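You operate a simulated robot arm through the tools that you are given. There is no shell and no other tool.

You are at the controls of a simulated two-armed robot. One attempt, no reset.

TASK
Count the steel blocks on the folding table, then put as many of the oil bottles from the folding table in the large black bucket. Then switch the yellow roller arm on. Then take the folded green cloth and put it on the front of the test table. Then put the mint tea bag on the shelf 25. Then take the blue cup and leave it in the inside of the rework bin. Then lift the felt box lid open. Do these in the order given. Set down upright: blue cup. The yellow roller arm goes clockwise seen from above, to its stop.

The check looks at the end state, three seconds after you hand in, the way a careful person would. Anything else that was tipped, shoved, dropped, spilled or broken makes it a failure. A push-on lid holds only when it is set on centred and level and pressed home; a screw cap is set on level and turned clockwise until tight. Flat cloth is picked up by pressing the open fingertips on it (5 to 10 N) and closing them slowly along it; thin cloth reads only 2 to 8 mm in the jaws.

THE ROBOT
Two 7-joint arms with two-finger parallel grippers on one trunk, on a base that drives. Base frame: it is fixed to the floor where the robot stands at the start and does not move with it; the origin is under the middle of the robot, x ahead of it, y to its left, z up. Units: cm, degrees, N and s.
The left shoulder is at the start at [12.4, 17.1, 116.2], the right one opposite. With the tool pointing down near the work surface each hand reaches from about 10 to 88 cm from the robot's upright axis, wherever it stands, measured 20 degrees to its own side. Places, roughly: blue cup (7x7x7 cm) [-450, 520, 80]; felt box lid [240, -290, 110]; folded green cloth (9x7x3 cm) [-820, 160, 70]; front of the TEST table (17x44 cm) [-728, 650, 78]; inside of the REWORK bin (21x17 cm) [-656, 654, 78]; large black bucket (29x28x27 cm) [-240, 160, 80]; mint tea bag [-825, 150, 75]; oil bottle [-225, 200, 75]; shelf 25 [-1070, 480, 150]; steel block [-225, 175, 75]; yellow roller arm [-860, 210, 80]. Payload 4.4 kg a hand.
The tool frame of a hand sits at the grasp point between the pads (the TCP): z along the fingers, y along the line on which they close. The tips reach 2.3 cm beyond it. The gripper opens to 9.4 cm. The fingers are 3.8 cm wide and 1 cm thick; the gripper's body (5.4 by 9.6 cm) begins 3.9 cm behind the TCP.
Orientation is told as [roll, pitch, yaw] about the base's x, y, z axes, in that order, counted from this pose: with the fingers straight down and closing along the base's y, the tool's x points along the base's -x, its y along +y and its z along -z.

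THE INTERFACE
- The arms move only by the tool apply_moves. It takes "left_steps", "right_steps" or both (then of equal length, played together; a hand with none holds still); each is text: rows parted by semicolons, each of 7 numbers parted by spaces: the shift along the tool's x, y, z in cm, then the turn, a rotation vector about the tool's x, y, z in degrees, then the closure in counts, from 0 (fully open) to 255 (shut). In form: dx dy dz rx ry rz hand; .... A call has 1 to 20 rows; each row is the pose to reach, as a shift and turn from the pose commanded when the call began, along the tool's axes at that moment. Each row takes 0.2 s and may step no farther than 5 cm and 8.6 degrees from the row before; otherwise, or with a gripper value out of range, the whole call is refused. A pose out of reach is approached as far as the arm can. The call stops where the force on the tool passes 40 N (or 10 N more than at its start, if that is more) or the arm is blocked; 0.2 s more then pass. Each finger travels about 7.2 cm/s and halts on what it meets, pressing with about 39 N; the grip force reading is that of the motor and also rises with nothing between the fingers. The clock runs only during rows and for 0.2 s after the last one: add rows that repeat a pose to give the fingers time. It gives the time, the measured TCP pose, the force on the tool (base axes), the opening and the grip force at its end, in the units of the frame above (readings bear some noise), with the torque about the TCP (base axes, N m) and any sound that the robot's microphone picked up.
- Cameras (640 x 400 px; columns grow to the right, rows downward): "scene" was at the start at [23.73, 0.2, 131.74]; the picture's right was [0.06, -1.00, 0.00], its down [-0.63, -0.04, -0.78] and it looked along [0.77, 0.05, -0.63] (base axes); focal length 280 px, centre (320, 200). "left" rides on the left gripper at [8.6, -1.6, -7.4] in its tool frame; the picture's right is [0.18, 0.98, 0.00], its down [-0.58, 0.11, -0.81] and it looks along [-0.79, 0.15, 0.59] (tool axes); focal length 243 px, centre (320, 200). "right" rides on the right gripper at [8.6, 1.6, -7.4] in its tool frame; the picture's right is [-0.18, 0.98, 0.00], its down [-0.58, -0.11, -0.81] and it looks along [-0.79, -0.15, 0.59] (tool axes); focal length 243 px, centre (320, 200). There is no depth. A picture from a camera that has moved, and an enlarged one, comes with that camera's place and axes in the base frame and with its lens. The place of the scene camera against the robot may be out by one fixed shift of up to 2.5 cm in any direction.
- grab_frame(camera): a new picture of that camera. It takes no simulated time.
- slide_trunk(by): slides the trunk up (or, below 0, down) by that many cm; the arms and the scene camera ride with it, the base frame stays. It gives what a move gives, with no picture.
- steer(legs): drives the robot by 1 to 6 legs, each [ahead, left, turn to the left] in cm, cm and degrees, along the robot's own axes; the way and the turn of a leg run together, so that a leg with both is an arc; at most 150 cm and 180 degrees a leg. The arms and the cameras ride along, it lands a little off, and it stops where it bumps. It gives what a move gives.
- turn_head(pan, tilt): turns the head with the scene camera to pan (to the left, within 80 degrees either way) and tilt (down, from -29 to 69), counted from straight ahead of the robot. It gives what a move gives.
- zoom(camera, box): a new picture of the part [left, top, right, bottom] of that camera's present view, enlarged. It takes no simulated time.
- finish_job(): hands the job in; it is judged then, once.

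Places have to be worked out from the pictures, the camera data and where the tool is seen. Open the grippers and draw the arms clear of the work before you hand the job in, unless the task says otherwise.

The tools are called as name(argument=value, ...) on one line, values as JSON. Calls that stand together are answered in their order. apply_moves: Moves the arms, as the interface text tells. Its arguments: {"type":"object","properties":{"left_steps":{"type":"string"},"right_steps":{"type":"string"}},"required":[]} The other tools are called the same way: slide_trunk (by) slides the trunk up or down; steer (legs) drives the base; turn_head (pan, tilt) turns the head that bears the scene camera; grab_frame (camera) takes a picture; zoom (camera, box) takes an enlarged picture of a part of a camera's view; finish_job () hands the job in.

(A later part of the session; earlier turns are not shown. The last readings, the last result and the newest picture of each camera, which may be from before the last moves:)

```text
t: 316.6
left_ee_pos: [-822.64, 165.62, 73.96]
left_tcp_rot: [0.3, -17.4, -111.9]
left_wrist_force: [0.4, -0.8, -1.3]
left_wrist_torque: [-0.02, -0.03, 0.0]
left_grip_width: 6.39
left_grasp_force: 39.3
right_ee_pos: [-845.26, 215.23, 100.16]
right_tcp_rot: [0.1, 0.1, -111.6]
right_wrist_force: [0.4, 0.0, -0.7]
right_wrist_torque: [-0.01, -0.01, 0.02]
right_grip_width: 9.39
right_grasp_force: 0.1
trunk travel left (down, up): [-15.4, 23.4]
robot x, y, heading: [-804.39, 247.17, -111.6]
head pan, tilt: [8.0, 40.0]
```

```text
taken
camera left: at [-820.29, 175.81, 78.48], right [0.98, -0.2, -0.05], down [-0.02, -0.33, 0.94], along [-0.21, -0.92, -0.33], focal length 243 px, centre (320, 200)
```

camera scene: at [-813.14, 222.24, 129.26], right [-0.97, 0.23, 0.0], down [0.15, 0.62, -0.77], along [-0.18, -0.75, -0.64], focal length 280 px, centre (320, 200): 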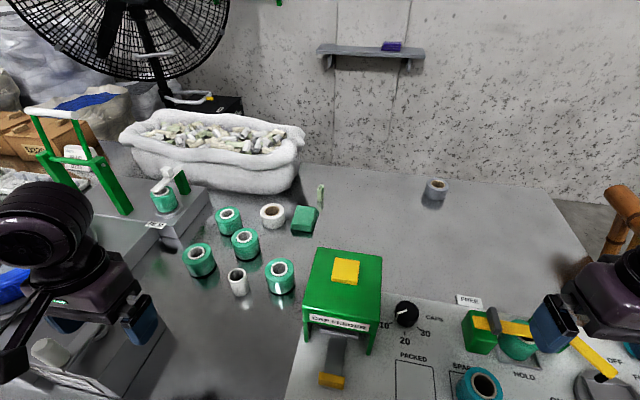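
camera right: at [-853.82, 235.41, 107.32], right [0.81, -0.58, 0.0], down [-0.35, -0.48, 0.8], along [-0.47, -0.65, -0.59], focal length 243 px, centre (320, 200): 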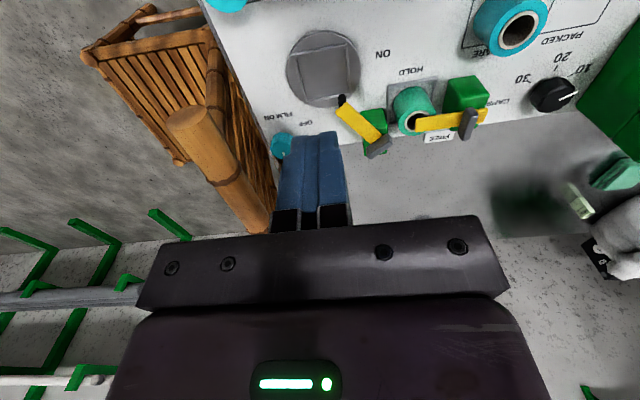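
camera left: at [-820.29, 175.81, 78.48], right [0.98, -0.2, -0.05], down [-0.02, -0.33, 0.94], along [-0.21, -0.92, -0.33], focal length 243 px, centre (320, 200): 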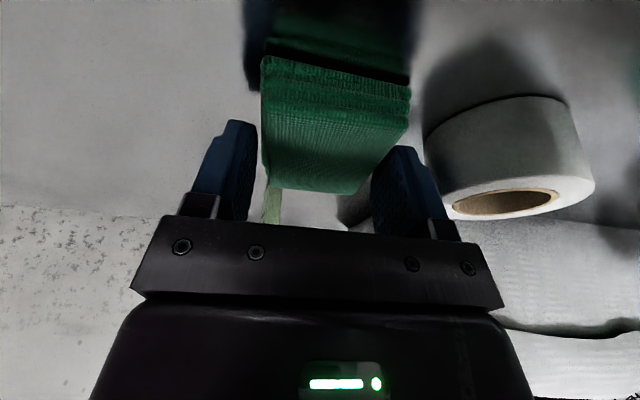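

Gripped at 6.4 cm. Lifting straight up.

apply_moves(left_steps="-0.6 0 -1.9 0 0 0 160; -1.5 0 -4.8 0 0 0 160; -2.7 0 -8.6 0 0 0 160; -3.9 0 -12.4 0 0 0 160; -5 0 -16.2 0 0 0 160; -5 0 -16.2 0 0 0 160")

grab_frame(camera="left")

grab_frame(camera="scene")

```text
t: 318.0
left_ee_pos: [-822.62, 165.54, 90.55]
left_tcp_rot: [0.2, -17.3, -112.0]
left_wrist_force: [0.3, 0.2, -1.4]
left_wrist_torque: [-0.03, 0.01, 0.01]
left_grip_width: 6.4
left_grasp_force: 38.9
right_ee_pos: [-845.22, 215.31, 100.22]
right_tcp_rot: [0.1, 0.2, -111.6]
right_wrist_force: [-0.2, 0.2, 1.3]
right_wrist_torque: [0.01, -0.01, 0.0]
right_grip_width: 9.41
right_grasp_force: 0.1
trunk travel left (down, up): [-15.4, 23.4]
robot x, y, heading: [-804.82, 246.68, -111.7]
head pan, tilt: [8.0, 40.0]
```

```text
taken
camera left: at [-820.33, 175.73, 95.26], right [0.98, -0.2, -0.05], down [-0.02, -0.33, 0.94], along [-0.21, -0.92, -0.33], focal length 243 px, centre (320, 200)
```

left: 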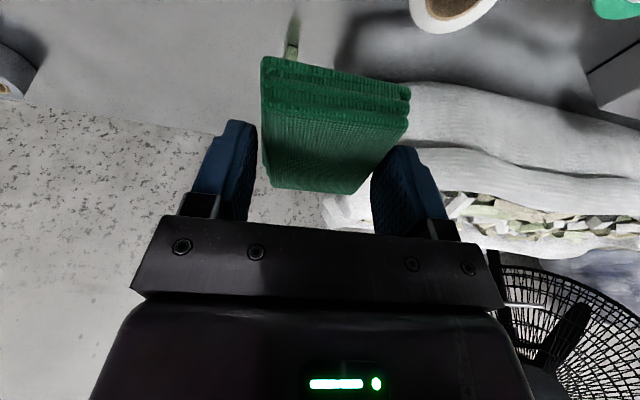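

```text
taken
camera scene: at [-813.23, 222.05, 129.17], right [-0.97, 0.23, 0.0], down [0.15, 0.63, -0.77], along [-0.18, -0.74, -0.64], focal length 280 px, centre (320, 200)
```

scene: 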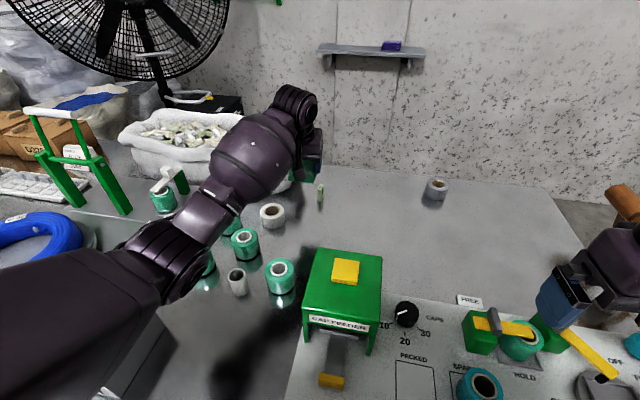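

The cloth is held. I raise the trunk and back out from the bench, then look for the route to the TEST table at (-728,650).

slide_trunk(by=14)

steer(legs=[[-40, 0, 0]])

grab_frame(camera="scene")

```text
t: 319.7
left_ee_pos: [-822.62, 165.66, 104.54]
left_tcp_rot: [0.1, -17.2, -112.0]
left_wrist_force: [0.4, 0.1, -0.6]
left_wrist_torque: [-0.01, 0.0, -0.01]
left_grip_width: 6.35
left_grasp_force: 38.5
right_ee_pos: [-845.22, 215.27, 114.07]
right_tcp_rot: [0.1, 0.2, -111.4]
right_wrist_force: [1.0, 0.2, 0.8]
right_wrist_torque: [-0.02, -0.02, 0.01]
right_grip_width: 9.38
right_grasp_force: 0.0
trunk travel left (down, up): [-29.4, 9.4]
robot x, y, heading: [-805.06, 246.65, -111.9]
head pan, tilt: [8.0, 40.0]
```

```text
t: 322.2
left_ee_pos: [-807.9, 202.4, 104.82]
left_tcp_rot: [0.2, -17.4, -111.9]
left_wrist_force: [0.3, -0.4, -1.0]
left_wrist_torque: [0.0, -0.01, -0.04]
left_grip_width: 6.4
left_grasp_force: 38.6
right_ee_pos: [-830.7, 252.09, 114.13]
right_tcp_rot: [0.2, 0.1, -111.4]
right_wrist_force: [0.2, 0.6, 0.8]
right_wrist_torque: [0.01, 0.02, 0.0]
right_grip_width: 9.4
right_grasp_force: 0.1
trunk travel left (down, up): [-29.4, 9.4]
robot x, y, heading: [-789.91, 283.45, -111.1]
head pan, tilt: [8.0, 40.0]
```

```text
taken
camera scene: at [-794.76, 268.78, 144.43], right [-0.97, 0.23, 0.0], down [0.15, 0.62, -0.77], along [-0.18, -0.75, -0.64], focal length 280 px, centre (320, 200)
```

scene: 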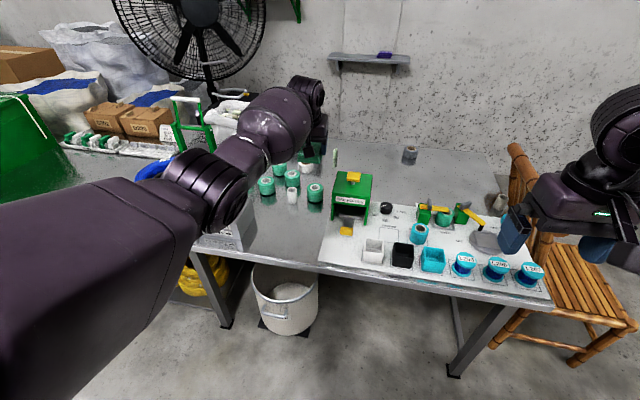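

Bench is intact. I pull the left hand in for driving.

apply_moves(left_steps="3.8 1.4 -1.2 0 0 0 160; 7.6 2.8 -2.4 0 0 0 160; 11.4 4.2 -3.6 0 0 0 160; 15.3 5.7 -4.8 0 0 0 160; 19.1 7.1 -6 0 0 0 160; 22.9 8.6 -7.1 0 0 0 160; 26.7 10 -8.3 0 0 0 160; 30.6 11.5 -9.5 0 0 0 160; 30.6 11.5 -9.5 0 0 0 160")

turn_head(pan=-80, tilt=20)

grab_frame(camera="scene")

```text
t: 324.2
left_ee_pos: [-785.3, 228.02, 104.7]
left_tcp_rot: [0.1, -17.2, -111.9]
left_wrist_force: [-0.6, 0.4, -0.7]
left_wrist_torque: [-0.01, 0.0, 0.03]
left_grip_width: 6.36
left_grasp_force: 38.6
right_ee_pos: [-830.63, 252.08, 114.14]
right_tcp_rot: [0.3, 0.2, -111.5]
right_wrist_force: [-0.3, -0.4, 0.3]
right_wrist_torque: [-0.07, 0.0, 0.01]
right_grip_width: 9.39
right_grasp_force: 0.0
trunk travel left (down, up): [-29.4, 9.4]
robot x, y, heading: [-790.38, 283.52, -111.7]
head pan, tilt: [8.0, 40.0]
```

```text
t: 325.8
left_ee_pos: [-785.26, 228.04, 104.73]
left_tcp_rot: [0.2, -17.5, -111.9]
left_wrist_force: [-0.1, 0.0, -0.4]
left_wrist_torque: [-0.01, 0.03, 0.0]
left_grip_width: 6.37
left_grasp_force: 39.4
right_ee_pos: [-830.64, 251.97, 114.18]
right_tcp_rot: [0.1, 0.1, -111.3]
right_wrist_force: [-0.7, 0.7, -0.5]
right_wrist_torque: [-0.04, -0.02, 0.01]
right_grip_width: 9.37
right_grasp_force: 0.1
trunk travel left (down, up): [-29.4, 9.4]
robot x, y, heading: [-790.24, 283.46, -111.6]
head pan, tilt: [-80.0, 20.0]
```

```text
taken
camera scene: at [-801.93, 278.83, 147.56], right [0.2, 0.98, 0.0], down [0.34, -0.07, -0.94], along [-0.92, 0.19, -0.34], focal length 280 px, centre (320, 200)
```

scene: 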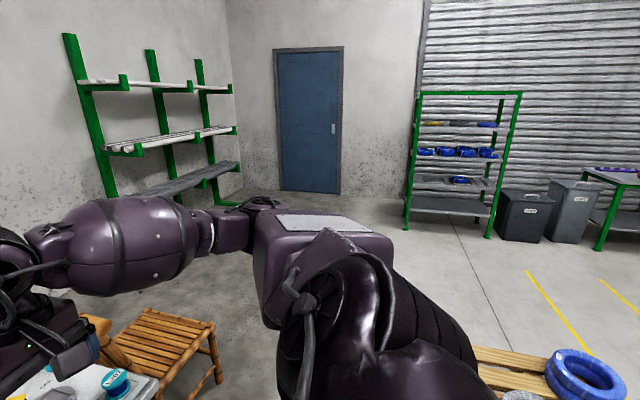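

I go around the pallet on the -x side: strafe right along the aisle between chair and pallet, then turn towards +y.

steer(legs=[[19, -67, 0], [0, -80, 0], [0, 0, -158]])

turn_head(pan=0, tilt=20)

grab_frame(camera="scene")

```text
t: 345.6
left_ee_pos: [-958.38, 367.94, 104.9]
left_tcp_rot: [0.2, -17.4, 89.8]
left_wrist_force: [-0.3, -0.4, -0.9]
left_wrist_torque: [-0.01, -0.03, -0.01]
left_grip_width: 6.39
left_grasp_force: 39.3
right_ee_pos: [-907.35, 362.27, 114.18]
right_tcp_rot: [0.2, 0.1, 90.2]
right_wrist_force: [0.5, 0.8, -0.2]
right_wrist_torque: [-0.03, -0.01, -0.03]
right_grip_width: 9.41
right_grasp_force: 0.2
trunk travel left (down, up): [-29.4, 9.4]
robot x, y, heading: [-932.96, 317.99, 90.1]
head pan, tilt: [-80.0, 20.0]
```

```text
t: 347.1
left_ee_pos: [-958.36, 368.05, 104.7]
left_tcp_rot: [0.2, -17.4, 89.7]
left_wrist_force: [-0.2, -0.1, -0.9]
left_wrist_torque: [-0.02, 0.02, 0.03]
left_grip_width: 6.36
left_grasp_force: 39.2
right_ee_pos: [-907.31, 362.35, 114.16]
right_tcp_rot: [0.1, 0.1, 90.2]
right_wrist_force: [-0.9, 0.1, -0.7]
right_wrist_torque: [0.03, -0.01, -0.03]
right_grip_width: 9.42
right_grasp_force: 0.1
trunk travel left (down, up): [-29.4, 9.4]
robot x, y, heading: [-933.56, 317.67, 90.1]
head pan, tilt: [0.0, 20.0]
```

```text
taken
camera scene: at [-933.38, 333.77, 147.57], right [1.0, 0.0, 0.0], down [0.0, -0.34, -0.94], along [0.0, 0.94, -0.34], focal length 280 px, centre (320, 200)
```

scene: 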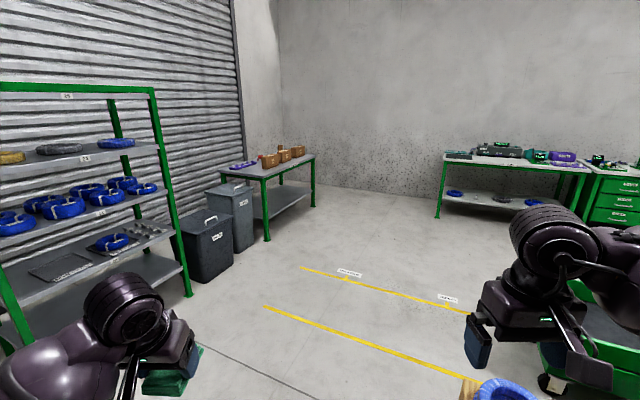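

zoom(camera="scene", box=[420, 120, 640, 260])

zoom(camera="scene", box=[0, 70, 200, 300])

```text
2.86 times, centred on (530, 190) of scene
camera zoom: at [-933.38, 333.77, 147.57], right [1.0, 0.0, 0.0], down [0.0, -0.34, -0.94], along [0.0, 0.94, -0.34], focal length 799 px, centre (-280, 229)
```

zoom: 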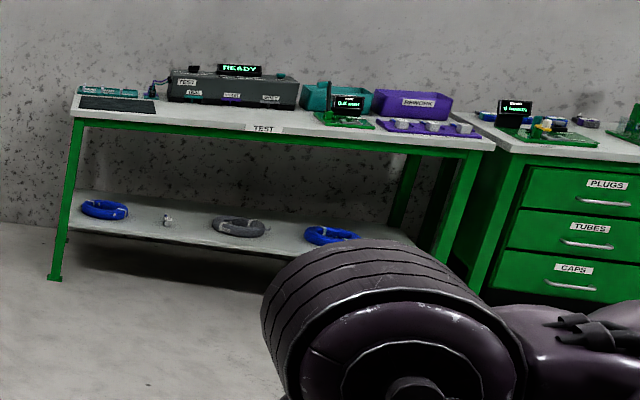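

```text
1.74 times, centred on (100, 185) of scene
camera zoom: at [-933.38, 333.77, 147.57], right [1.0, 0.0, 0.0], down [0.0, -0.34, -0.94], along [0.0, 0.94, -0.34], focal length 486 px, centre (703, 226)
```

zoom: 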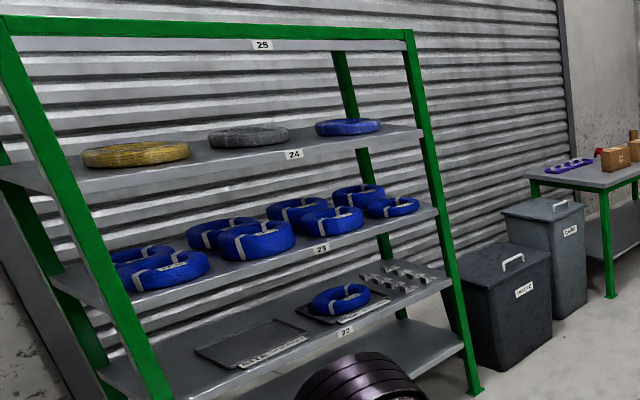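

The TEST table (labelled) runs diagonally with its front edge from about (-782,673) to (-660,608). I drive up the -x side, then look again before approaching.

steer(legs=[[140, 0, 0], [80, 0, 0], [0, 0, -50]])

grab_frame(camera="scene")

```text
t: 360.3
left_ee_pos: [-911.59, 590.25, 104.83]
left_tcp_rot: [0.2, -17.4, 39.7]
left_wrist_force: [0.6, -0.3, -0.2]
left_wrist_torque: [0.04, 0.03, -0.03]
left_grip_width: 6.39
left_grasp_force: 38.7
right_ee_pos: [-883.24, 547.62, 114.24]
right_tcp_rot: [0.1, 0.1, 40.4]
right_wrist_force: [-0.7, 0.5, -0.3]
right_wrist_torque: [-0.01, -0.02, 0.0]
right_grip_width: 9.41
right_grasp_force: 0.0
trunk travel left (down, up): [-29.4, 9.4]
robot x, y, heading: [-933.87, 539.44, 40.1]
head pan, tilt: [0.0, 20.0]
```

```text
taken
camera scene: at [-921.56, 548.99, 147.57], right [0.65, -0.76, 0.0], down [-0.26, -0.22, -0.94], along [0.72, 0.61, -0.34], focal length 280 px, centre (320, 200)
```

scene: 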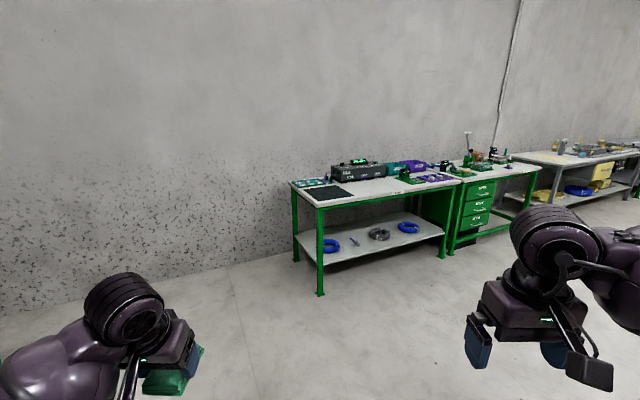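

steer(legs=[[90, -46, 0], [84, -42, 0], [0, 0, 26]])

turn_head(pan=0, tilt=35)

grab_frame(camera="scene")

```text
t: 371.2
left_ee_pos: [-749.59, 640.93, 104.81]
left_tcp_rot: [0.2, -17.4, 66.7]
left_wrist_force: [0.7, 0.5, -0.5]
left_wrist_torque: [-0.02, -0.02, -0.02]
left_grip_width: 6.36
left_grasp_force: 39.4
right_ee_pos: [-704.8, 615.78, 114.03]
right_tcp_rot: [0.1, 0.1, 67.2]
right_wrist_force: [-0.4, 0.4, 0.0]
right_wrist_torque: [0.03, -0.03, -0.01]
right_grip_width: 9.38
right_grasp_force: 0.0
trunk travel left (down, up): [-29.4, 9.4]
robot x, y, heading: [-745.67, 585.44, 67.1]
head pan, tilt: [0.0, 20.0]
```

```text
t: 372.0
left_ee_pos: [-749.55, 640.91, 104.72]
left_tcp_rot: [0.2, -17.3, 66.8]
left_wrist_force: [0.1, -0.5, -1.1]
left_wrist_torque: [-0.02, 0.0, -0.01]
left_grip_width: 6.38
left_grasp_force: 39.0
right_ee_pos: [-704.74, 615.83, 114.24]
right_tcp_rot: [0.1, 0.1, 67.1]
right_wrist_force: [0.1, -0.3, -0.9]
right_wrist_torque: [-0.05, -0.01, 0.02]
right_grip_width: 9.4
right_grasp_force: 0.1
trunk travel left (down, up): [-29.4, 9.4]
robot x, y, heading: [-745.52, 585.62, 67.0]
head pan, tilt: [0.0, 35.0]
```

```text
taken
camera scene: at [-739.97, 599.21, 145.19], right [0.92, -0.39, 0.0], down [-0.22, -0.53, -0.82], along [0.32, 0.76, -0.57], focal length 280 px, centre (320, 200)
```

scene: 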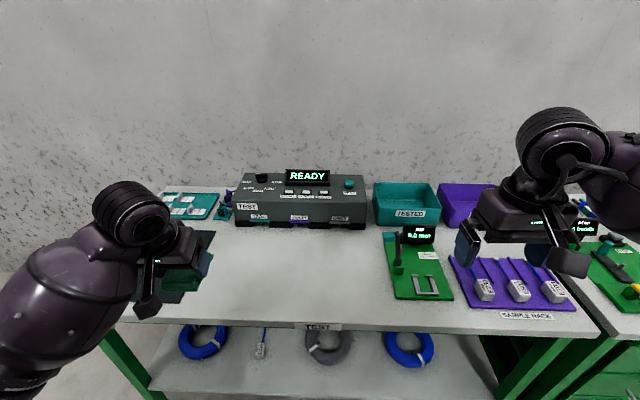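

The free front strip of the TEST table lies right ahead. I move the cloth over its middle, (-730,648).

apply_moves(left_steps="-2.7 -3 0.84 0 0 0 160; -5.4 -6 1.7 0 0 0 160; -8.2 -9 2.5 0 0 0 160; -10.9 -12.1 3.4 0 0 0 160; -13.6 -15.1 4.2 0 0 0 160; -13.6 -15.1 4.2 0 0 0 160")

grab_frame(camera="left")

grab_frame(camera="scene")

```text
t: 373.4
left_ee_pos: [-729.88, 647.96, 104.9]
left_tcp_rot: [0.2, -17.4, 66.6]
left_wrist_force: [0.0, 0.5, 0.1]
left_wrist_torque: [-0.01, -0.04, -0.01]
left_grip_width: 6.37
left_grasp_force: 38.5
right_ee_pos: [-704.76, 615.7, 114.16]
right_tcp_rot: [0.1, 0.1, 67.2]
right_wrist_force: [0.4, -0.1, -0.3]
right_wrist_torque: [0.01, 0.01, -0.02]
right_grip_width: 9.4
right_grasp_force: 0.1
trunk travel left (down, up): [-29.4, 9.4]
robot x, y, heading: [-745.88, 585.33, 67.1]
head pan, tilt: [0.0, 35.0]
```

```text
taken
camera left: at [-732.6, 637.5, 109.44], right [-0.97, 0.23, -0.05], down [0.03, 0.33, 0.94], along [0.23, 0.92, -0.33], focal length 243 px, centre (320, 200)
```

left: 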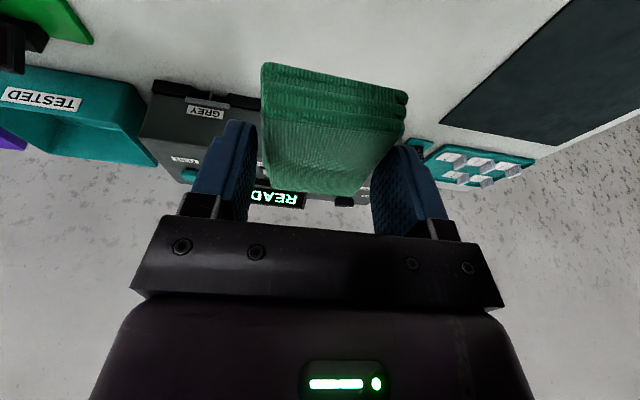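

```text
taken
camera scene: at [-740.06, 599.2, 145.19], right [0.92, -0.39, 0.0], down [-0.22, -0.53, -0.82], along [0.32, 0.75, -0.57], focal length 280 px, centre (320, 200)
```

scene: 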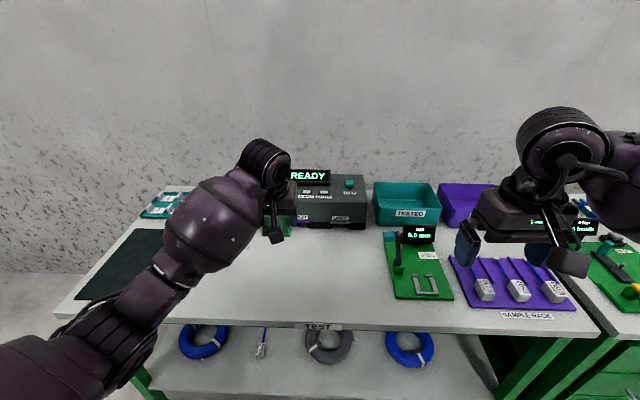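

apply_moves(left_steps="1.2 0 3.9 0 0 0 160; 2.4 0 7.7 0 0 0 160; 3.6 0 11.5 0 0 0 160; 4.8 0 15.3 0 0 0 160; 5.5 0 17.7 0 0 0 160; 5.5 0 17.7 0 0 0 160")

grab_frame(camera="left")

zoom(camera="scene", box=[180, 180, 400, 340])

```text
t: 374.8
left_ee_pos: [-729.86, 648.04, 86.37]
left_tcp_rot: [0.2, -17.5, 66.8]
left_wrist_force: [0.1, -0.3, -0.7]
left_wrist_torque: [-0.03, 0.02, 0.02]
left_grip_width: 6.39
left_grasp_force: 38.8
right_ee_pos: [-704.78, 615.82, 114.13]
right_tcp_rot: [0.1, 0.1, 67.1]
right_wrist_force: [0.0, -0.7, -0.8]
right_wrist_torque: [0.0, 0.04, -0.01]
right_grip_width: 9.39
right_grasp_force: 0.0
trunk travel left (down, up): [-29.4, 9.4]
robot x, y, heading: [-745.75, 584.92, 66.8]
head pan, tilt: [0.0, 35.0]
```

```text
taken
camera left: at [-732.61, 637.63, 91.04], right [-0.97, 0.23, -0.05], down [0.03, 0.33, 0.94], along [0.23, 0.92, -0.33], focal length 243 px, centre (320, 200)
```

left: 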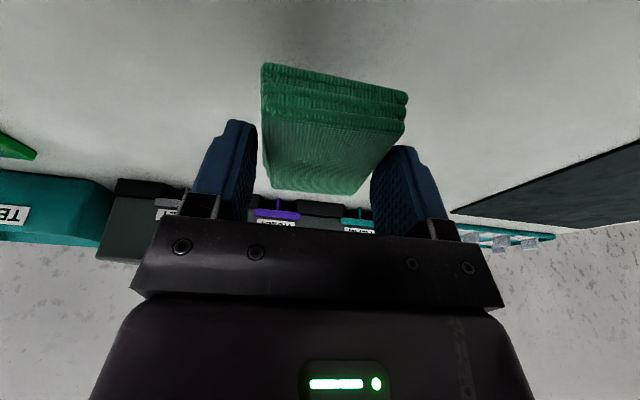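

```text
2.50 times, centred on (290, 260) of scene
camera zoom: at [-739.97, 599.2, 145.19], right [0.92, -0.39, 0.0], down [-0.22, -0.53, -0.82], along [0.32, 0.75, -0.57], focal length 699 px, centre (395, 50)
```

zoom: 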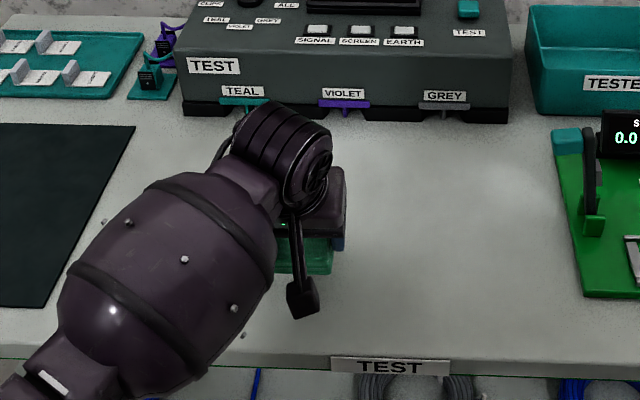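

apply_moves(left_steps="0.3 0 0.95 0 0 0 160; 0.6 0 1.9 0 0 0 160; 0.9 0 2.86 0 0 0 160; 1.04 0 3.3 0 0 0 160; 1.04 0 3.3 0 0 0 160")

grab_frame(camera="left")

```text
t: 376.0
left_ee_pos: [-730.04, 648.16, 82.88]
left_tcp_rot: [0.1, -17.4, 66.7]
left_wrist_force: [0.5, -0.2, -0.6]
left_wrist_torque: [-0.03, -0.01, 0.01]
left_grip_width: 6.36
left_grasp_force: 39.3
right_ee_pos: [-704.81, 615.79, 114.13]
right_tcp_rot: [0.1, 0.2, 67.3]
right_wrist_force: [0.0, -0.1, -0.2]
right_wrist_torque: [-0.03, -0.01, 0.0]
right_grip_width: 9.38
right_grasp_force: 0.1
trunk travel left (down, up): [-29.4, 9.4]
robot x, y, heading: [-745.98, 584.98, 67.0]
head pan, tilt: [0.0, 35.0]
```

```text
taken
camera left: at [-732.74, 637.71, 87.53], right [-0.97, 0.23, -0.05], down [0.03, 0.33, 0.94], along [0.23, 0.92, -0.33], focal length 243 px, centre (320, 200)
```

left: 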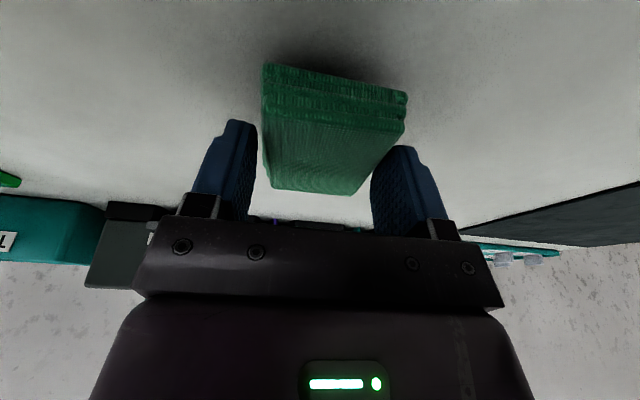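

Close above the surface; lowering in 0.5 cm steps until contact shows.

apply_moves(left_steps="0.15 0 0.48 0 0 0 160; 0.3 0 0.95 0 0 0 160; 0.3 0 0.95 0 0 0 160")

apply_moves(left_steps="0.15 0 0.48 0 0 0 160; 0.24 0 0.76 0 0 0 160; 0.24 0 0.76 0 0 0 160")

```text
t: 376.8
left_ee_pos: [-730.0, 648.15, 81.77]
left_tcp_rot: [0.2, -17.5, 66.7]
left_wrist_force: [0.4, -0.1, -0.1]
left_wrist_torque: [0.01, -0.02, -0.04]
left_grip_width: 6.37
left_grasp_force: 39.0
right_ee_pos: [-704.8, 615.84, 114.21]
right_tcp_rot: [0.1, 0.1, 67.2]
right_wrist_force: [-0.7, 0.1, 0.0]
right_wrist_torque: [0.0, -0.01, 0.01]
right_grip_width: 9.41
right_grasp_force: 0.1
trunk travel left (down, up): [-29.4, 9.4]
robot x, y, heading: [-746.07, 584.99, 67.2]
head pan, tilt: [0.0, 35.0]
```

```text
t: 377.4
left_ee_pos: [-729.77, 648.4, 81.95]
left_tcp_rot: [0.0, -17.9, 66.8]
left_wrist_force: [-3.8, -4.3, 20.4]
left_wrist_torque: [-0.68, 0.47, -0.03]
left_grip_width: 6.34
left_grasp_force: 39.0
right_ee_pos: [-704.8, 615.68, 114.18]
right_tcp_rot: [0.3, 0.0, 67.2]
right_wrist_force: [0.0, 0.9, 0.0]
right_wrist_torque: [0.01, -0.02, 0.0]
right_grip_width: 9.4
right_grasp_force: 0.0
trunk travel left (down, up): [-29.4, 9.4]
robot x, y, heading: [-745.74, 585.48, 67.3]
head pan, tilt: [0.0, 35.0]
stopped in row 3 (left hand): the force on the tool passed its limit at 42 N (the readings are from after the stop); the commanded pose is now the measured one
```

Contact at TCP z≈81.8. I open the fingers slowly and rise straight up.

apply_moves(left_steps="-0.1 0 -0.3 0 0 0 120; -0.1 0 -0.3 0 0 0 90; -0.1 0 -0.3 0 0 0 60; -0.1 0 -0.3 0 0 0 30; -0.1 0 -0.3 0 0 0 0; -0.1 0 -0.3 0 0 0 0; -0.6 0 -2 0 0 0 0; -1.5 0 -4.8 0 0 0 0; -2.7 0 -8.6 0 0 0 0; -3.9 0 -12.4 0 0 0 0; -5.1 0 -16.2 0 0 0 0; -5.1 0 -16.2 0 0 0 0")

grab_frame(camera="left")

grab_frame(camera="scene")

```text
t: 380.0
left_ee_pos: [-730.07, 648.27, 98.65]
left_tcp_rot: [0.1, -17.8, 66.7]
left_wrist_force: [0.2, -0.4, -0.7]
left_wrist_torque: [-0.02, 0.02, 0.03]
left_grip_width: 9.41
left_grasp_force: 0.0
right_ee_pos: [-704.81, 615.85, 114.23]
right_tcp_rot: [0.2, 0.1, 67.2]
right_wrist_force: [-0.6, 0.4, 0.0]
right_wrist_torque: [-0.01, 0.03, 0.0]
right_grip_width: 9.38
right_grasp_force: 0.1
trunk travel left (down, up): [-29.4, 9.4]
robot x, y, heading: [-745.73, 585.29, 67.2]
head pan, tilt: [0.0, 35.0]
```

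```text
taken
camera left: at [-732.79, 637.73, 103.17], right [-0.97, 0.23, -0.06], down [0.02, 0.32, 0.95], along [0.23, 0.92, -0.32], focal length 243 px, centre (320, 200)
```

left: 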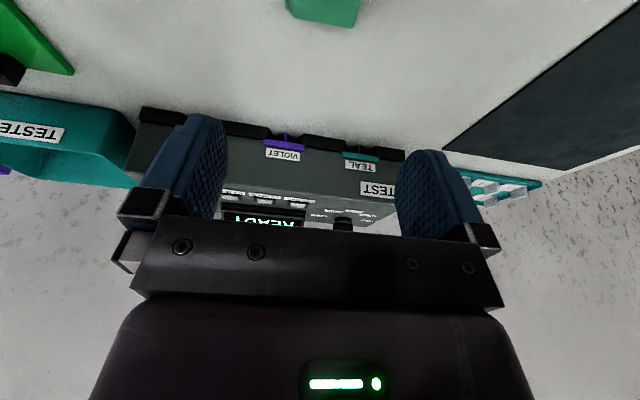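

```text
taken
camera scene: at [-739.99, 599.22, 145.17], right [0.92, -0.39, 0.0], down [-0.22, -0.53, -0.82], along [0.32, 0.75, -0.57], focal length 280 px, centre (320, 200)
```

scene: 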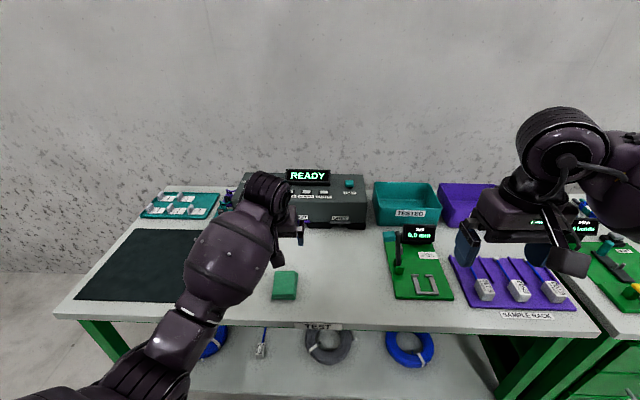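

The folded cloth lies on the TEST table's front strip. Now I fold the left arm back and return to the bench for the mint tea bag.

apply_moves(left_steps="2.9 2.3 -2.5 0 3 0 0; 5.7 4.7 -4 0 6 0 0; 8.6 7 -5 0 9 0 0; 11.5 9.3 -6 0 12 0 0; 14.3 11.7 -7 0 15 0 0; 17.2 14 -8 0 17.8 0 0; 17.2 14 -8 0 17.8 0 0")

steer(legs=[[-58, 78, 0], [-57, 78, 0], [-102, -43, 0], [-102, -43, 0], [0, 0, -178.8]])

grab_frame(camera="scene")

```text
t: 381.6
left_ee_pos: [-750.27, 636.37, 100.88]
left_tcp_rot: [0.2, -0.1, 66.8]
left_wrist_force: [0.4, -0.3, 0.4]
left_wrist_torque: [0.02, 0.01, -0.02]
left_grip_width: 9.41
left_grasp_force: 0.0
right_ee_pos: [-704.84, 615.79, 114.11]
right_tcp_rot: [0.3, 0.0, 67.2]
right_wrist_force: [0.2, 0.2, 0.4]
right_wrist_torque: [-0.03, 0.0, 0.0]
right_grip_width: 9.39
right_grasp_force: 0.2
trunk travel left (down, up): [-29.4, 9.4]
robot x, y, heading: [-745.7, 585.23, 67.0]
head pan, tilt: [0.0, 35.0]
```

```text
t: 413.6
left_ee_pos: [-939.16, 272.96, 100.88]
left_tcp_rot: [0.1, 0.0, -114.7]
left_wrist_force: [0.1, 0.1, -0.3]
left_wrist_torque: [-0.03, 0.03, 0.03]
left_grip_width: 9.41
left_grasp_force: 0.1
right_ee_pos: [-984.15, 294.86, 114.11]
right_tcp_rot: [0.1, 0.1, -114.5]
right_wrist_force: [0.8, 0.0, -0.6]
right_wrist_torque: [0.0, 0.01, 0.01]
right_grip_width: 9.41
right_grasp_force: 0.0
trunk travel left (down, up): [-29.4, 9.4]
robot x, y, heading: [-942.53, 324.15, -114.4]
head pan, tilt: [0.0, 35.0]
```

```text
taken
camera scene: at [-948.64, 309.88, 145.18], right [-0.91, 0.41, 0.0], down [0.24, 0.52, -0.82], along [-0.34, -0.75, -0.57], focal length 280 px, centre (320, 200)
```

scene: 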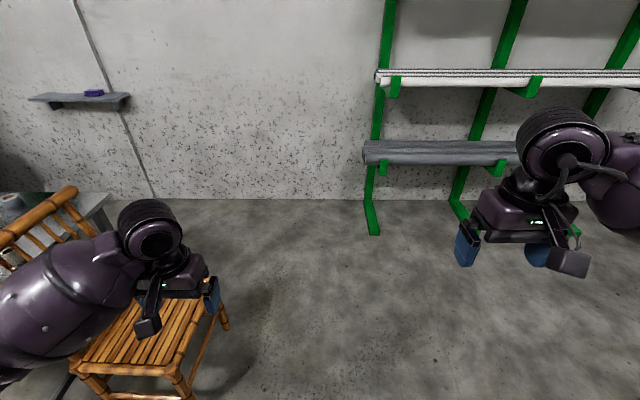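

steer(legs=[[-5, 88, 0], [-14, 66, 0], [0, 0, 2.4]])

turn_head(pan=8, tilt=40)

grab_frame(camera="scene")

```text
t: 428.1
left_ee_pos: [-786.82, 226.16, 100.88]
left_tcp_rot: [0.0, 0.0, -112.0]
left_wrist_force: [0.2, 0.1, 0.3]
left_wrist_torque: [0.03, -0.01, 0.04]
left_grip_width: 9.4
left_grasp_force: 0.2
right_ee_pos: [-832.61, 246.04, 114.17]
right_tcp_rot: [0.1, 0.1, -111.6]
right_wrist_force: [-0.2, 0.1, 0.0]
right_wrist_torque: [0.03, -0.02, -0.02]
right_grip_width: 9.4
right_grasp_force: 0.1
trunk travel left (down, up): [-29.4, 9.4]
robot x, y, heading: [-792.55, 277.84, -111.4]
head pan, tilt: [0.0, 35.0]
```

```text
t: 428.8
left_ee_pos: [-786.96, 226.3, 100.87]
left_tcp_rot: [0.1, 0.0, -112.1]
left_wrist_force: [-0.5, -0.4, 0.8]
left_wrist_torque: [-0.01, 0.0, -0.03]
left_grip_width: 9.4
left_grasp_force: 0.0
right_ee_pos: [-832.83, 245.99, 114.13]
right_tcp_rot: [0.1, 0.2, -111.6]
right_wrist_force: [0.0, 0.2, 0.5]
right_wrist_torque: [0.01, 0.03, -0.01]
right_grip_width: 9.44
right_grasp_force: 0.0
trunk travel left (down, up): [-29.4, 9.4]
robot x, y, heading: [-792.16, 277.31, -111.9]
head pan, tilt: [8.0, 40.0]
```

```text
taken
camera scene: at [-796.92, 262.59, 144.43], right [-0.97, 0.24, 0.0], down [0.15, 0.62, -0.77], along [-0.18, -0.74, -0.64], focal length 280 px, centre (320, 200)
```

scene: 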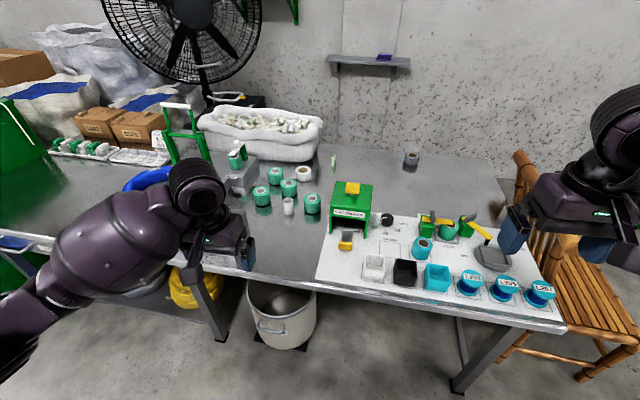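

I advance to the bench edge, extend the left arm over the bench and then lower the trunk.

steer(legs=[[30, 0, 0]])

apply_moves(left_steps="-4 -1.5 -1 0 -2.5 0 0; -8 -3 -2 0 -5 0 0; -12 -4.5 -3 0 -7.5 0 0; -16 -6 -4 0 -10 0 0; -20 -7.5 -5 0 -12.5 0 0; -24 -8.5 -6 0 -15 0 0; -24 -8.5 -6 0 -15 0 0", right_steps="-1 0 -1 0 0 0 0; -2 0 -2 0 0 0 0; -4 0 -3 0 0 0 0; -6 0 -4 0 0 0 0; -6 0 -5 0 0 0 0; -6 0 -5 0 0 0 0; -6 0 -5 0 0 0 0")

slide_trunk(by=-18)

grab_frame(camera="scene")

grab_frame(camera="left")

```text
t: 430.9
left_ee_pos: [-797.82, 197.8, 100.83]
left_tcp_rot: [0.0, 0.0, -111.7]
left_wrist_force: [-0.5, -0.4, -0.1]
left_wrist_torque: [0.04, 0.0, 0.03]
left_grip_width: 9.38
left_grasp_force: 0.0
right_ee_pos: [-843.92, 217.27, 114.08]
right_tcp_rot: [0.2, 0.2, -111.4]
right_wrist_force: [-0.8, 0.1, 0.0]
right_wrist_torque: [-0.02, -0.02, 0.0]
right_grip_width: 9.41
right_grasp_force: 0.0
trunk travel left (down, up): [-29.4, 9.4]
robot x, y, heading: [-803.95, 249.05, -111.2]
head pan, tilt: [8.0, 40.0]
```

```text
t: 432.4
left_ee_pos: [-814.64, 178.35, 106.99]
left_tcp_rot: [0.0, -15.2, -111.7]
left_wrist_force: [-0.5, -0.6, -0.4]
left_wrist_torque: [0.0, 0.01, 0.03]
left_grip_width: 9.41
left_grasp_force: 0.1
right_ee_pos: [-845.97, 211.59, 119.13]
right_tcp_rot: [0.1, 0.1, -111.2]
right_wrist_force: [0.1, 0.5, 0.2]
right_wrist_torque: [-0.02, 0.02, -0.02]
right_grip_width: 9.39
right_grasp_force: 0.1
trunk travel left (down, up): [-29.4, 9.4]
robot x, y, heading: [-803.66, 249.29, -111.2]
head pan, tilt: [8.0, 40.0]
```

```text
t: 434.4
left_ee_pos: [-814.67, 178.8, 89.12]
left_tcp_rot: [0.1, -15.2, -111.9]
left_wrist_force: [0.1, 0.2, 0.5]
left_wrist_torque: [-0.01, 0.02, 0.0]
left_grip_width: 9.4
left_grasp_force: 0.0
right_ee_pos: [-846.11, 211.81, 101.32]
right_tcp_rot: [0.2, -0.1, -111.5]
right_wrist_force: [0.0, -0.2, -0.1]
right_wrist_torque: [0.01, 0.03, -0.02]
right_grip_width: 9.41
right_grasp_force: 0.0
trunk travel left (down, up): [-11.4, 27.4]
robot x, y, heading: [-803.55, 248.91, -111.4]
head pan, tilt: [8.0, 40.0]
```

```text
taken
camera scene: at [-813.41, 220.42, 124.41], right [-0.97, 0.23, 0.0], down [0.15, 0.62, -0.77], along [-0.18, -0.75, -0.64], focal length 280 px, centre (320, 200)
```

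scene: 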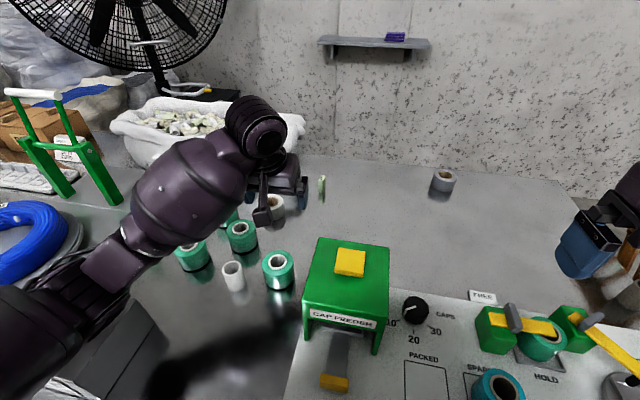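

```text
taken
camera left: at [-812.46, 188.76, 94.05], right [0.98, -0.2, -0.05], down [-0.03, -0.36, 0.93], along [-0.2, -0.91, -0.36], focal length 243 px, centre (320, 200)
```

left: 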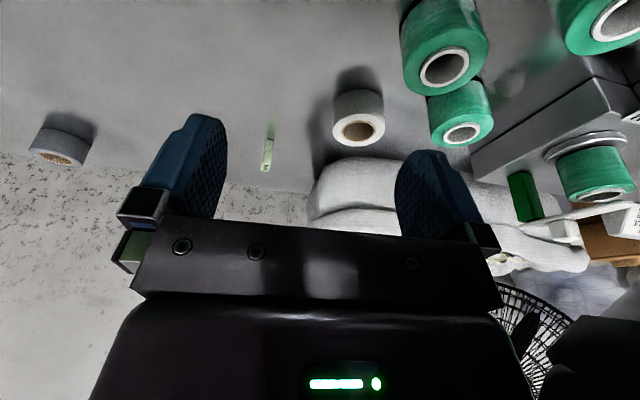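

zoom(camera="left", box=[235, 120, 305, 185])

zoom(camera="scene", box=[295, 160, 350, 215])

```text
6.15 times, centred on (270, 152) of left
camera zoom: at [-812.46, 188.76, 94.05], right [0.98, -0.2, -0.05], down [-0.03, -0.36, 0.93], along [-0.2, -0.91, -0.36], focal length 1493 px, centre (628, 492)
```

zoom: 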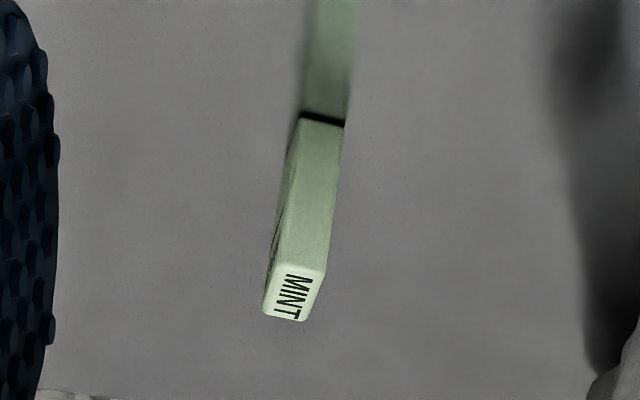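

```text
7.27 times, centred on (322, 188) of scene
camera zoom: at [-813.41, 220.42, 124.41], right [-0.97, 0.23, 0.0], down [0.15, 0.62, -0.77], along [-0.18, -0.75, -0.64], focal length 2034 px, centre (302, 291)
```

zoom: 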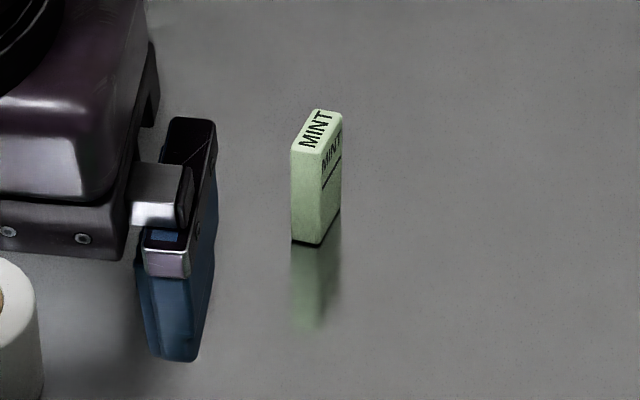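

The packet is ~1.2 cm wide, ~2.5 deep, top z≈75, centre ≈(-829,155.9), aligned with yaw -114°. I lower the trunk 8 cm more (raising the right hand meanwhile) to gain forward reach.

apply_moves(right_steps="0 0 -3 0 0 0 0; 0 0 -6 0 0 0 0; 0 0 -8 0 0 0 0; 0 0 -8 0 0 0 0", left_steps="0 0 -3 0 -3 0 0; 0 0 -6 0 -6 0 0; 0 0 -8 0 -9 0 0; 0 0 -8 0 -9 0 0")

slide_trunk(by=-8)

```text
t: 435.4
left_ee_pos: [-813.97, 180.62, 96.52]
left_tcp_rot: [0.0, -23.9, -111.8]
left_wrist_force: [-0.2, 0.1, -0.7]
left_wrist_torque: [-0.02, 0.03, 0.03]
left_grip_width: 9.41
left_grasp_force: 0.0
right_ee_pos: [-846.38, 211.63, 109.1]
right_tcp_rot: [0.1, 0.1, -111.4]
right_wrist_force: [-0.4, 0.9, -0.5]
right_wrist_torque: [0.04, 0.0, -0.03]
right_grip_width: 9.4
right_grasp_force: 0.0
trunk travel left (down, up): [-11.4, 27.4]
robot x, y, heading: [-803.42, 248.98, -111.6]
head pan, tilt: [8.0, 40.0]
```

```text
t: 436.6
left_ee_pos: [-813.98, 180.69, 88.58]
left_tcp_rot: [0.1, -23.9, -111.8]
left_wrist_force: [-0.2, 0.6, 0.2]
left_wrist_torque: [-0.01, 0.02, 0.02]
left_grip_width: 9.38
left_grasp_force: 0.0
right_ee_pos: [-846.11, 211.75, 101.21]
right_tcp_rot: [0.0, 0.1, -111.4]
right_wrist_force: [0.6, -0.7, 1.0]
right_wrist_torque: [-0.01, 0.01, 0.02]
right_grip_width: 9.4
right_grasp_force: 0.0
trunk travel left (down, up): [-3.4, 35.4]
robot x, y, heading: [-803.61, 249.14, -111.2]
head pan, tilt: [8.0, 40.0]
```

apply_moves(left_steps="-3.5 -0.7 2.2 0 -1.6 0.3 120; -6.9 -1.3 4.5 0 -3.2 0.6 120; -10.4 -2 6.8 0 -4.8 0.9 120; -13.9 -2.7 9 0 -6.4 1.2 120; -17.4 -3.4 11.3 0 -8 1.5 120; -20.8 -4 13.5 0 -9.6 1.8 120; -24.3 -4.7 15.8 0 -11.1 2.2 120; -24.3 -4.7 15.8 0 -11.1 2.2 120")

grab_frame(camera="left")

zoom(camera="scene", box=[240, 110, 400, 240])

```text
t: 438.4
left_ee_pos: [-829.08, 155.88, 84.18]
left_tcp_rot: [1.4, -35.2, -114.6]
left_wrist_force: [-0.2, 0.0, 0.3]
left_wrist_torque: [-0.02, -0.02, 0.03]
left_grip_width: 4.96
left_grasp_force: 0.1
right_ee_pos: [-846.13, 211.67, 101.11]
right_tcp_rot: [0.1, 0.1, -111.4]
right_wrist_force: [0.5, -0.2, -0.7]
right_wrist_torque: [0.0, 0.02, 0.03]
right_grip_width: 9.4
right_grasp_force: 0.1
trunk travel left (down, up): [-3.4, 35.4]
robot x, y, heading: [-803.48, 249.14, -111.4]
head pan, tilt: [8.0, 40.0]
```

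```text
taken
camera left: at [-825.96, 166.83, 85.29], right [0.96, -0.26, -0.09], down [0.08, -0.05, 1.0], along [-0.26, -0.96, -0.02], focal length 243 px, centre (320, 200)
```

left: 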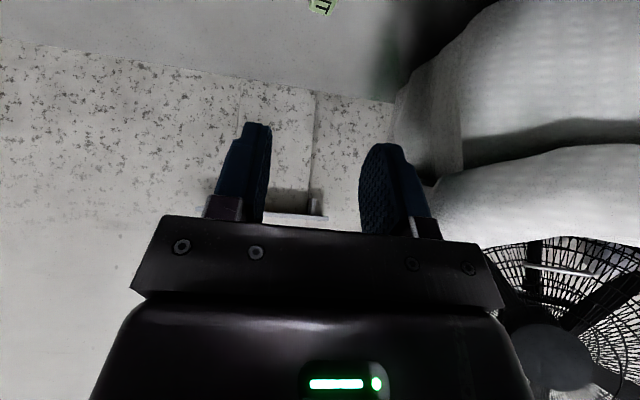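

```text
3.08 times, centred on (320, 175) of scene
camera zoom: at [-816.04, 213.68, 114.32], right [-0.97, 0.23, 0.0], down [0.15, 0.63, -0.77], along [-0.18, -0.75, -0.64], focal length 861 px, centre (320, 277)
```

zoom: 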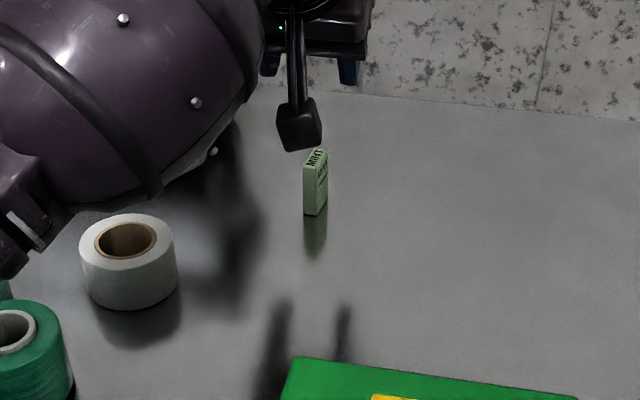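

The packet is right below. I descend vertically 7 cm, check, then the rest.

apply_moves(left_steps="1.15 0 1.63 0 0 0 120; 2.3 0 3.27 0 0 0 120; 3.46 0 4.9 0 0 0 120; 4.03 0 5.72 0 0 0 120; 4.03 0 5.72 0 0 0 120")

grab_frame(camera="left")

zoom(camera="scene", box=[240, 110, 400, 240])

```text
t: 439.6
left_ee_pos: [-828.65, 155.94, 77.44]
left_tcp_rot: [1.4, -35.2, -114.6]
left_wrist_force: [-0.2, 0.1, 0.2]
left_wrist_torque: [0.01, 0.0, -0.01]
left_grip_width: 4.97
left_grasp_force: 0.1
right_ee_pos: [-846.13, 211.87, 101.35]
right_tcp_rot: [0.2, 0.0, -111.2]
right_wrist_force: [0.5, -0.2, -0.5]
right_wrist_torque: [0.01, 0.0, 0.03]
right_grip_width: 9.38
right_grasp_force: 0.1
trunk travel left (down, up): [-3.4, 35.4]
robot x, y, heading: [-803.43, 249.11, -111.3]
head pan, tilt: [8.0, 40.0]
```

```text
taken
camera left: at [-825.73, 166.81, 78.51], right [0.96, -0.26, -0.09], down [0.08, -0.04, 1.0], along [-0.26, -0.97, -0.02], focal length 243 px, centre (320, 200)
```

left: 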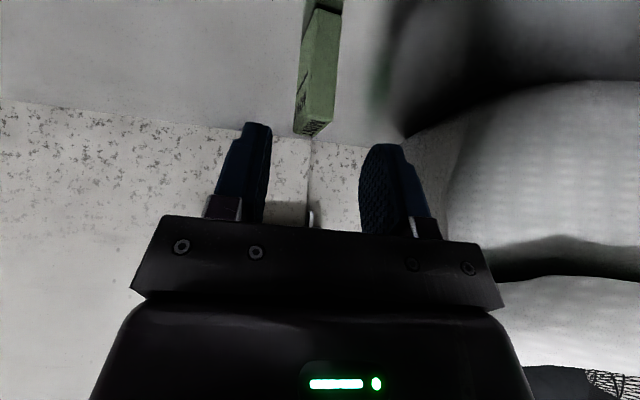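

```text
3.08 times, centred on (320, 175) of scene
camera zoom: at [-815.99, 213.89, 114.43], right [-0.97, 0.23, 0.0], down [0.15, 0.62, -0.77], along [-0.18, -0.75, -0.64], focal length 861 px, centre (320, 277)
```

zoom: 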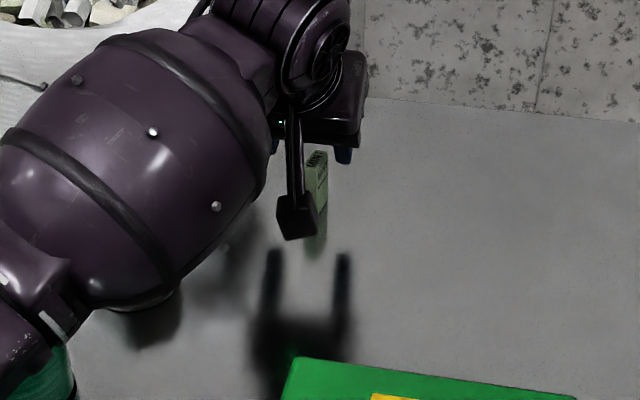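

apply_moves(left_steps="0.6 0 0.9 0 0 0 120; 1.2 0 1.7 0 0 0 120; 1.9 0 2.7 0 0 0 120; 1.9 0 2.7 0 0 0 120")

grab_frame(camera="left")

```text
t: 440.6
left_ee_pos: [-828.93, 156.27, 73.39]
left_tcp_rot: [1.4, -34.8, -114.6]
left_wrist_force: [0.4, 1.4, -7.7]
left_wrist_torque: [-0.33, 0.15, 0.03]
left_grip_width: 4.99
left_grasp_force: 0.1
right_ee_pos: [-846.08, 211.83, 101.16]
right_tcp_rot: [0.1, 0.0, -111.4]
right_wrist_force: [0.4, -1.5, -0.6]
right_wrist_torque: [0.1, 0.04, 0.04]
right_grip_width: 9.37
right_grasp_force: 0.0
trunk travel left (down, up): [-3.4, 35.4]
robot x, y, heading: [-803.35, 249.11, -111.4]
head pan, tilt: [8.0, 40.0]
```

```text
taken
camera left: at [-825.85, 167.08, 74.69], right [0.96, -0.26, -0.09], down [0.07, -0.05, 1.0], along [-0.26, -0.96, -0.03], focal length 243 px, centre (320, 200)
```

left: 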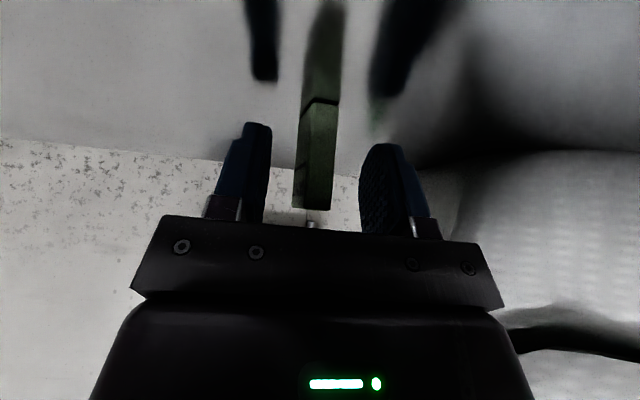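

apply_moves(left_steps="0 0 0 0 0 0 150; 0 0 0 0 0 0 180; 0 0 0 0 0 0 210; 0 0 0 0 0 0 235; 0 0 0 0 0 0 235")

grab_frame(camera="left")

```text
t: 441.8
left_ee_pos: [-828.72, 155.89, 73.75]
left_tcp_rot: [1.4, -35.1, -114.6]
left_wrist_force: [-0.4, 0.6, -0.4]
left_wrist_torque: [0.01, -0.02, 0.02]
left_grip_width: 1.2
left_grasp_force: 39.0
right_ee_pos: [-846.24, 211.81, 101.21]
right_tcp_rot: [0.2, 0.1, -111.4]
right_wrist_force: [-0.4, 0.3, -0.6]
right_wrist_torque: [0.01, -0.04, -0.01]
right_grip_width: 9.39
right_grasp_force: 0.1
trunk travel left (down, up): [-3.4, 35.4]
robot x, y, heading: [-803.41, 248.86, -111.0]
head pan, tilt: [8.0, 40.0]
```

```text
taken
camera left: at [-825.79, 166.79, 74.91], right [0.96, -0.26, -0.09], down [0.08, -0.05, 1.0], along [-0.26, -0.96, -0.03], focal length 243 px, centre (320, 200)
```

left: 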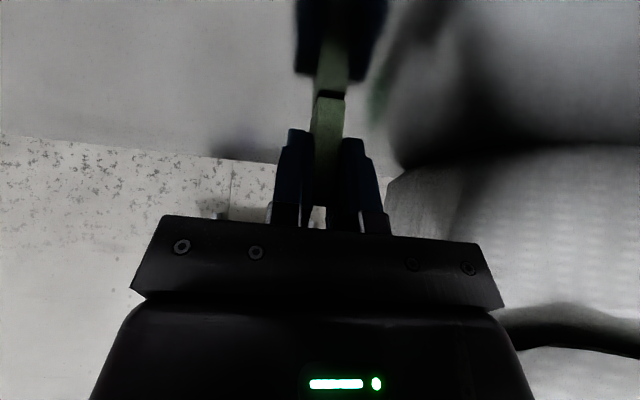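

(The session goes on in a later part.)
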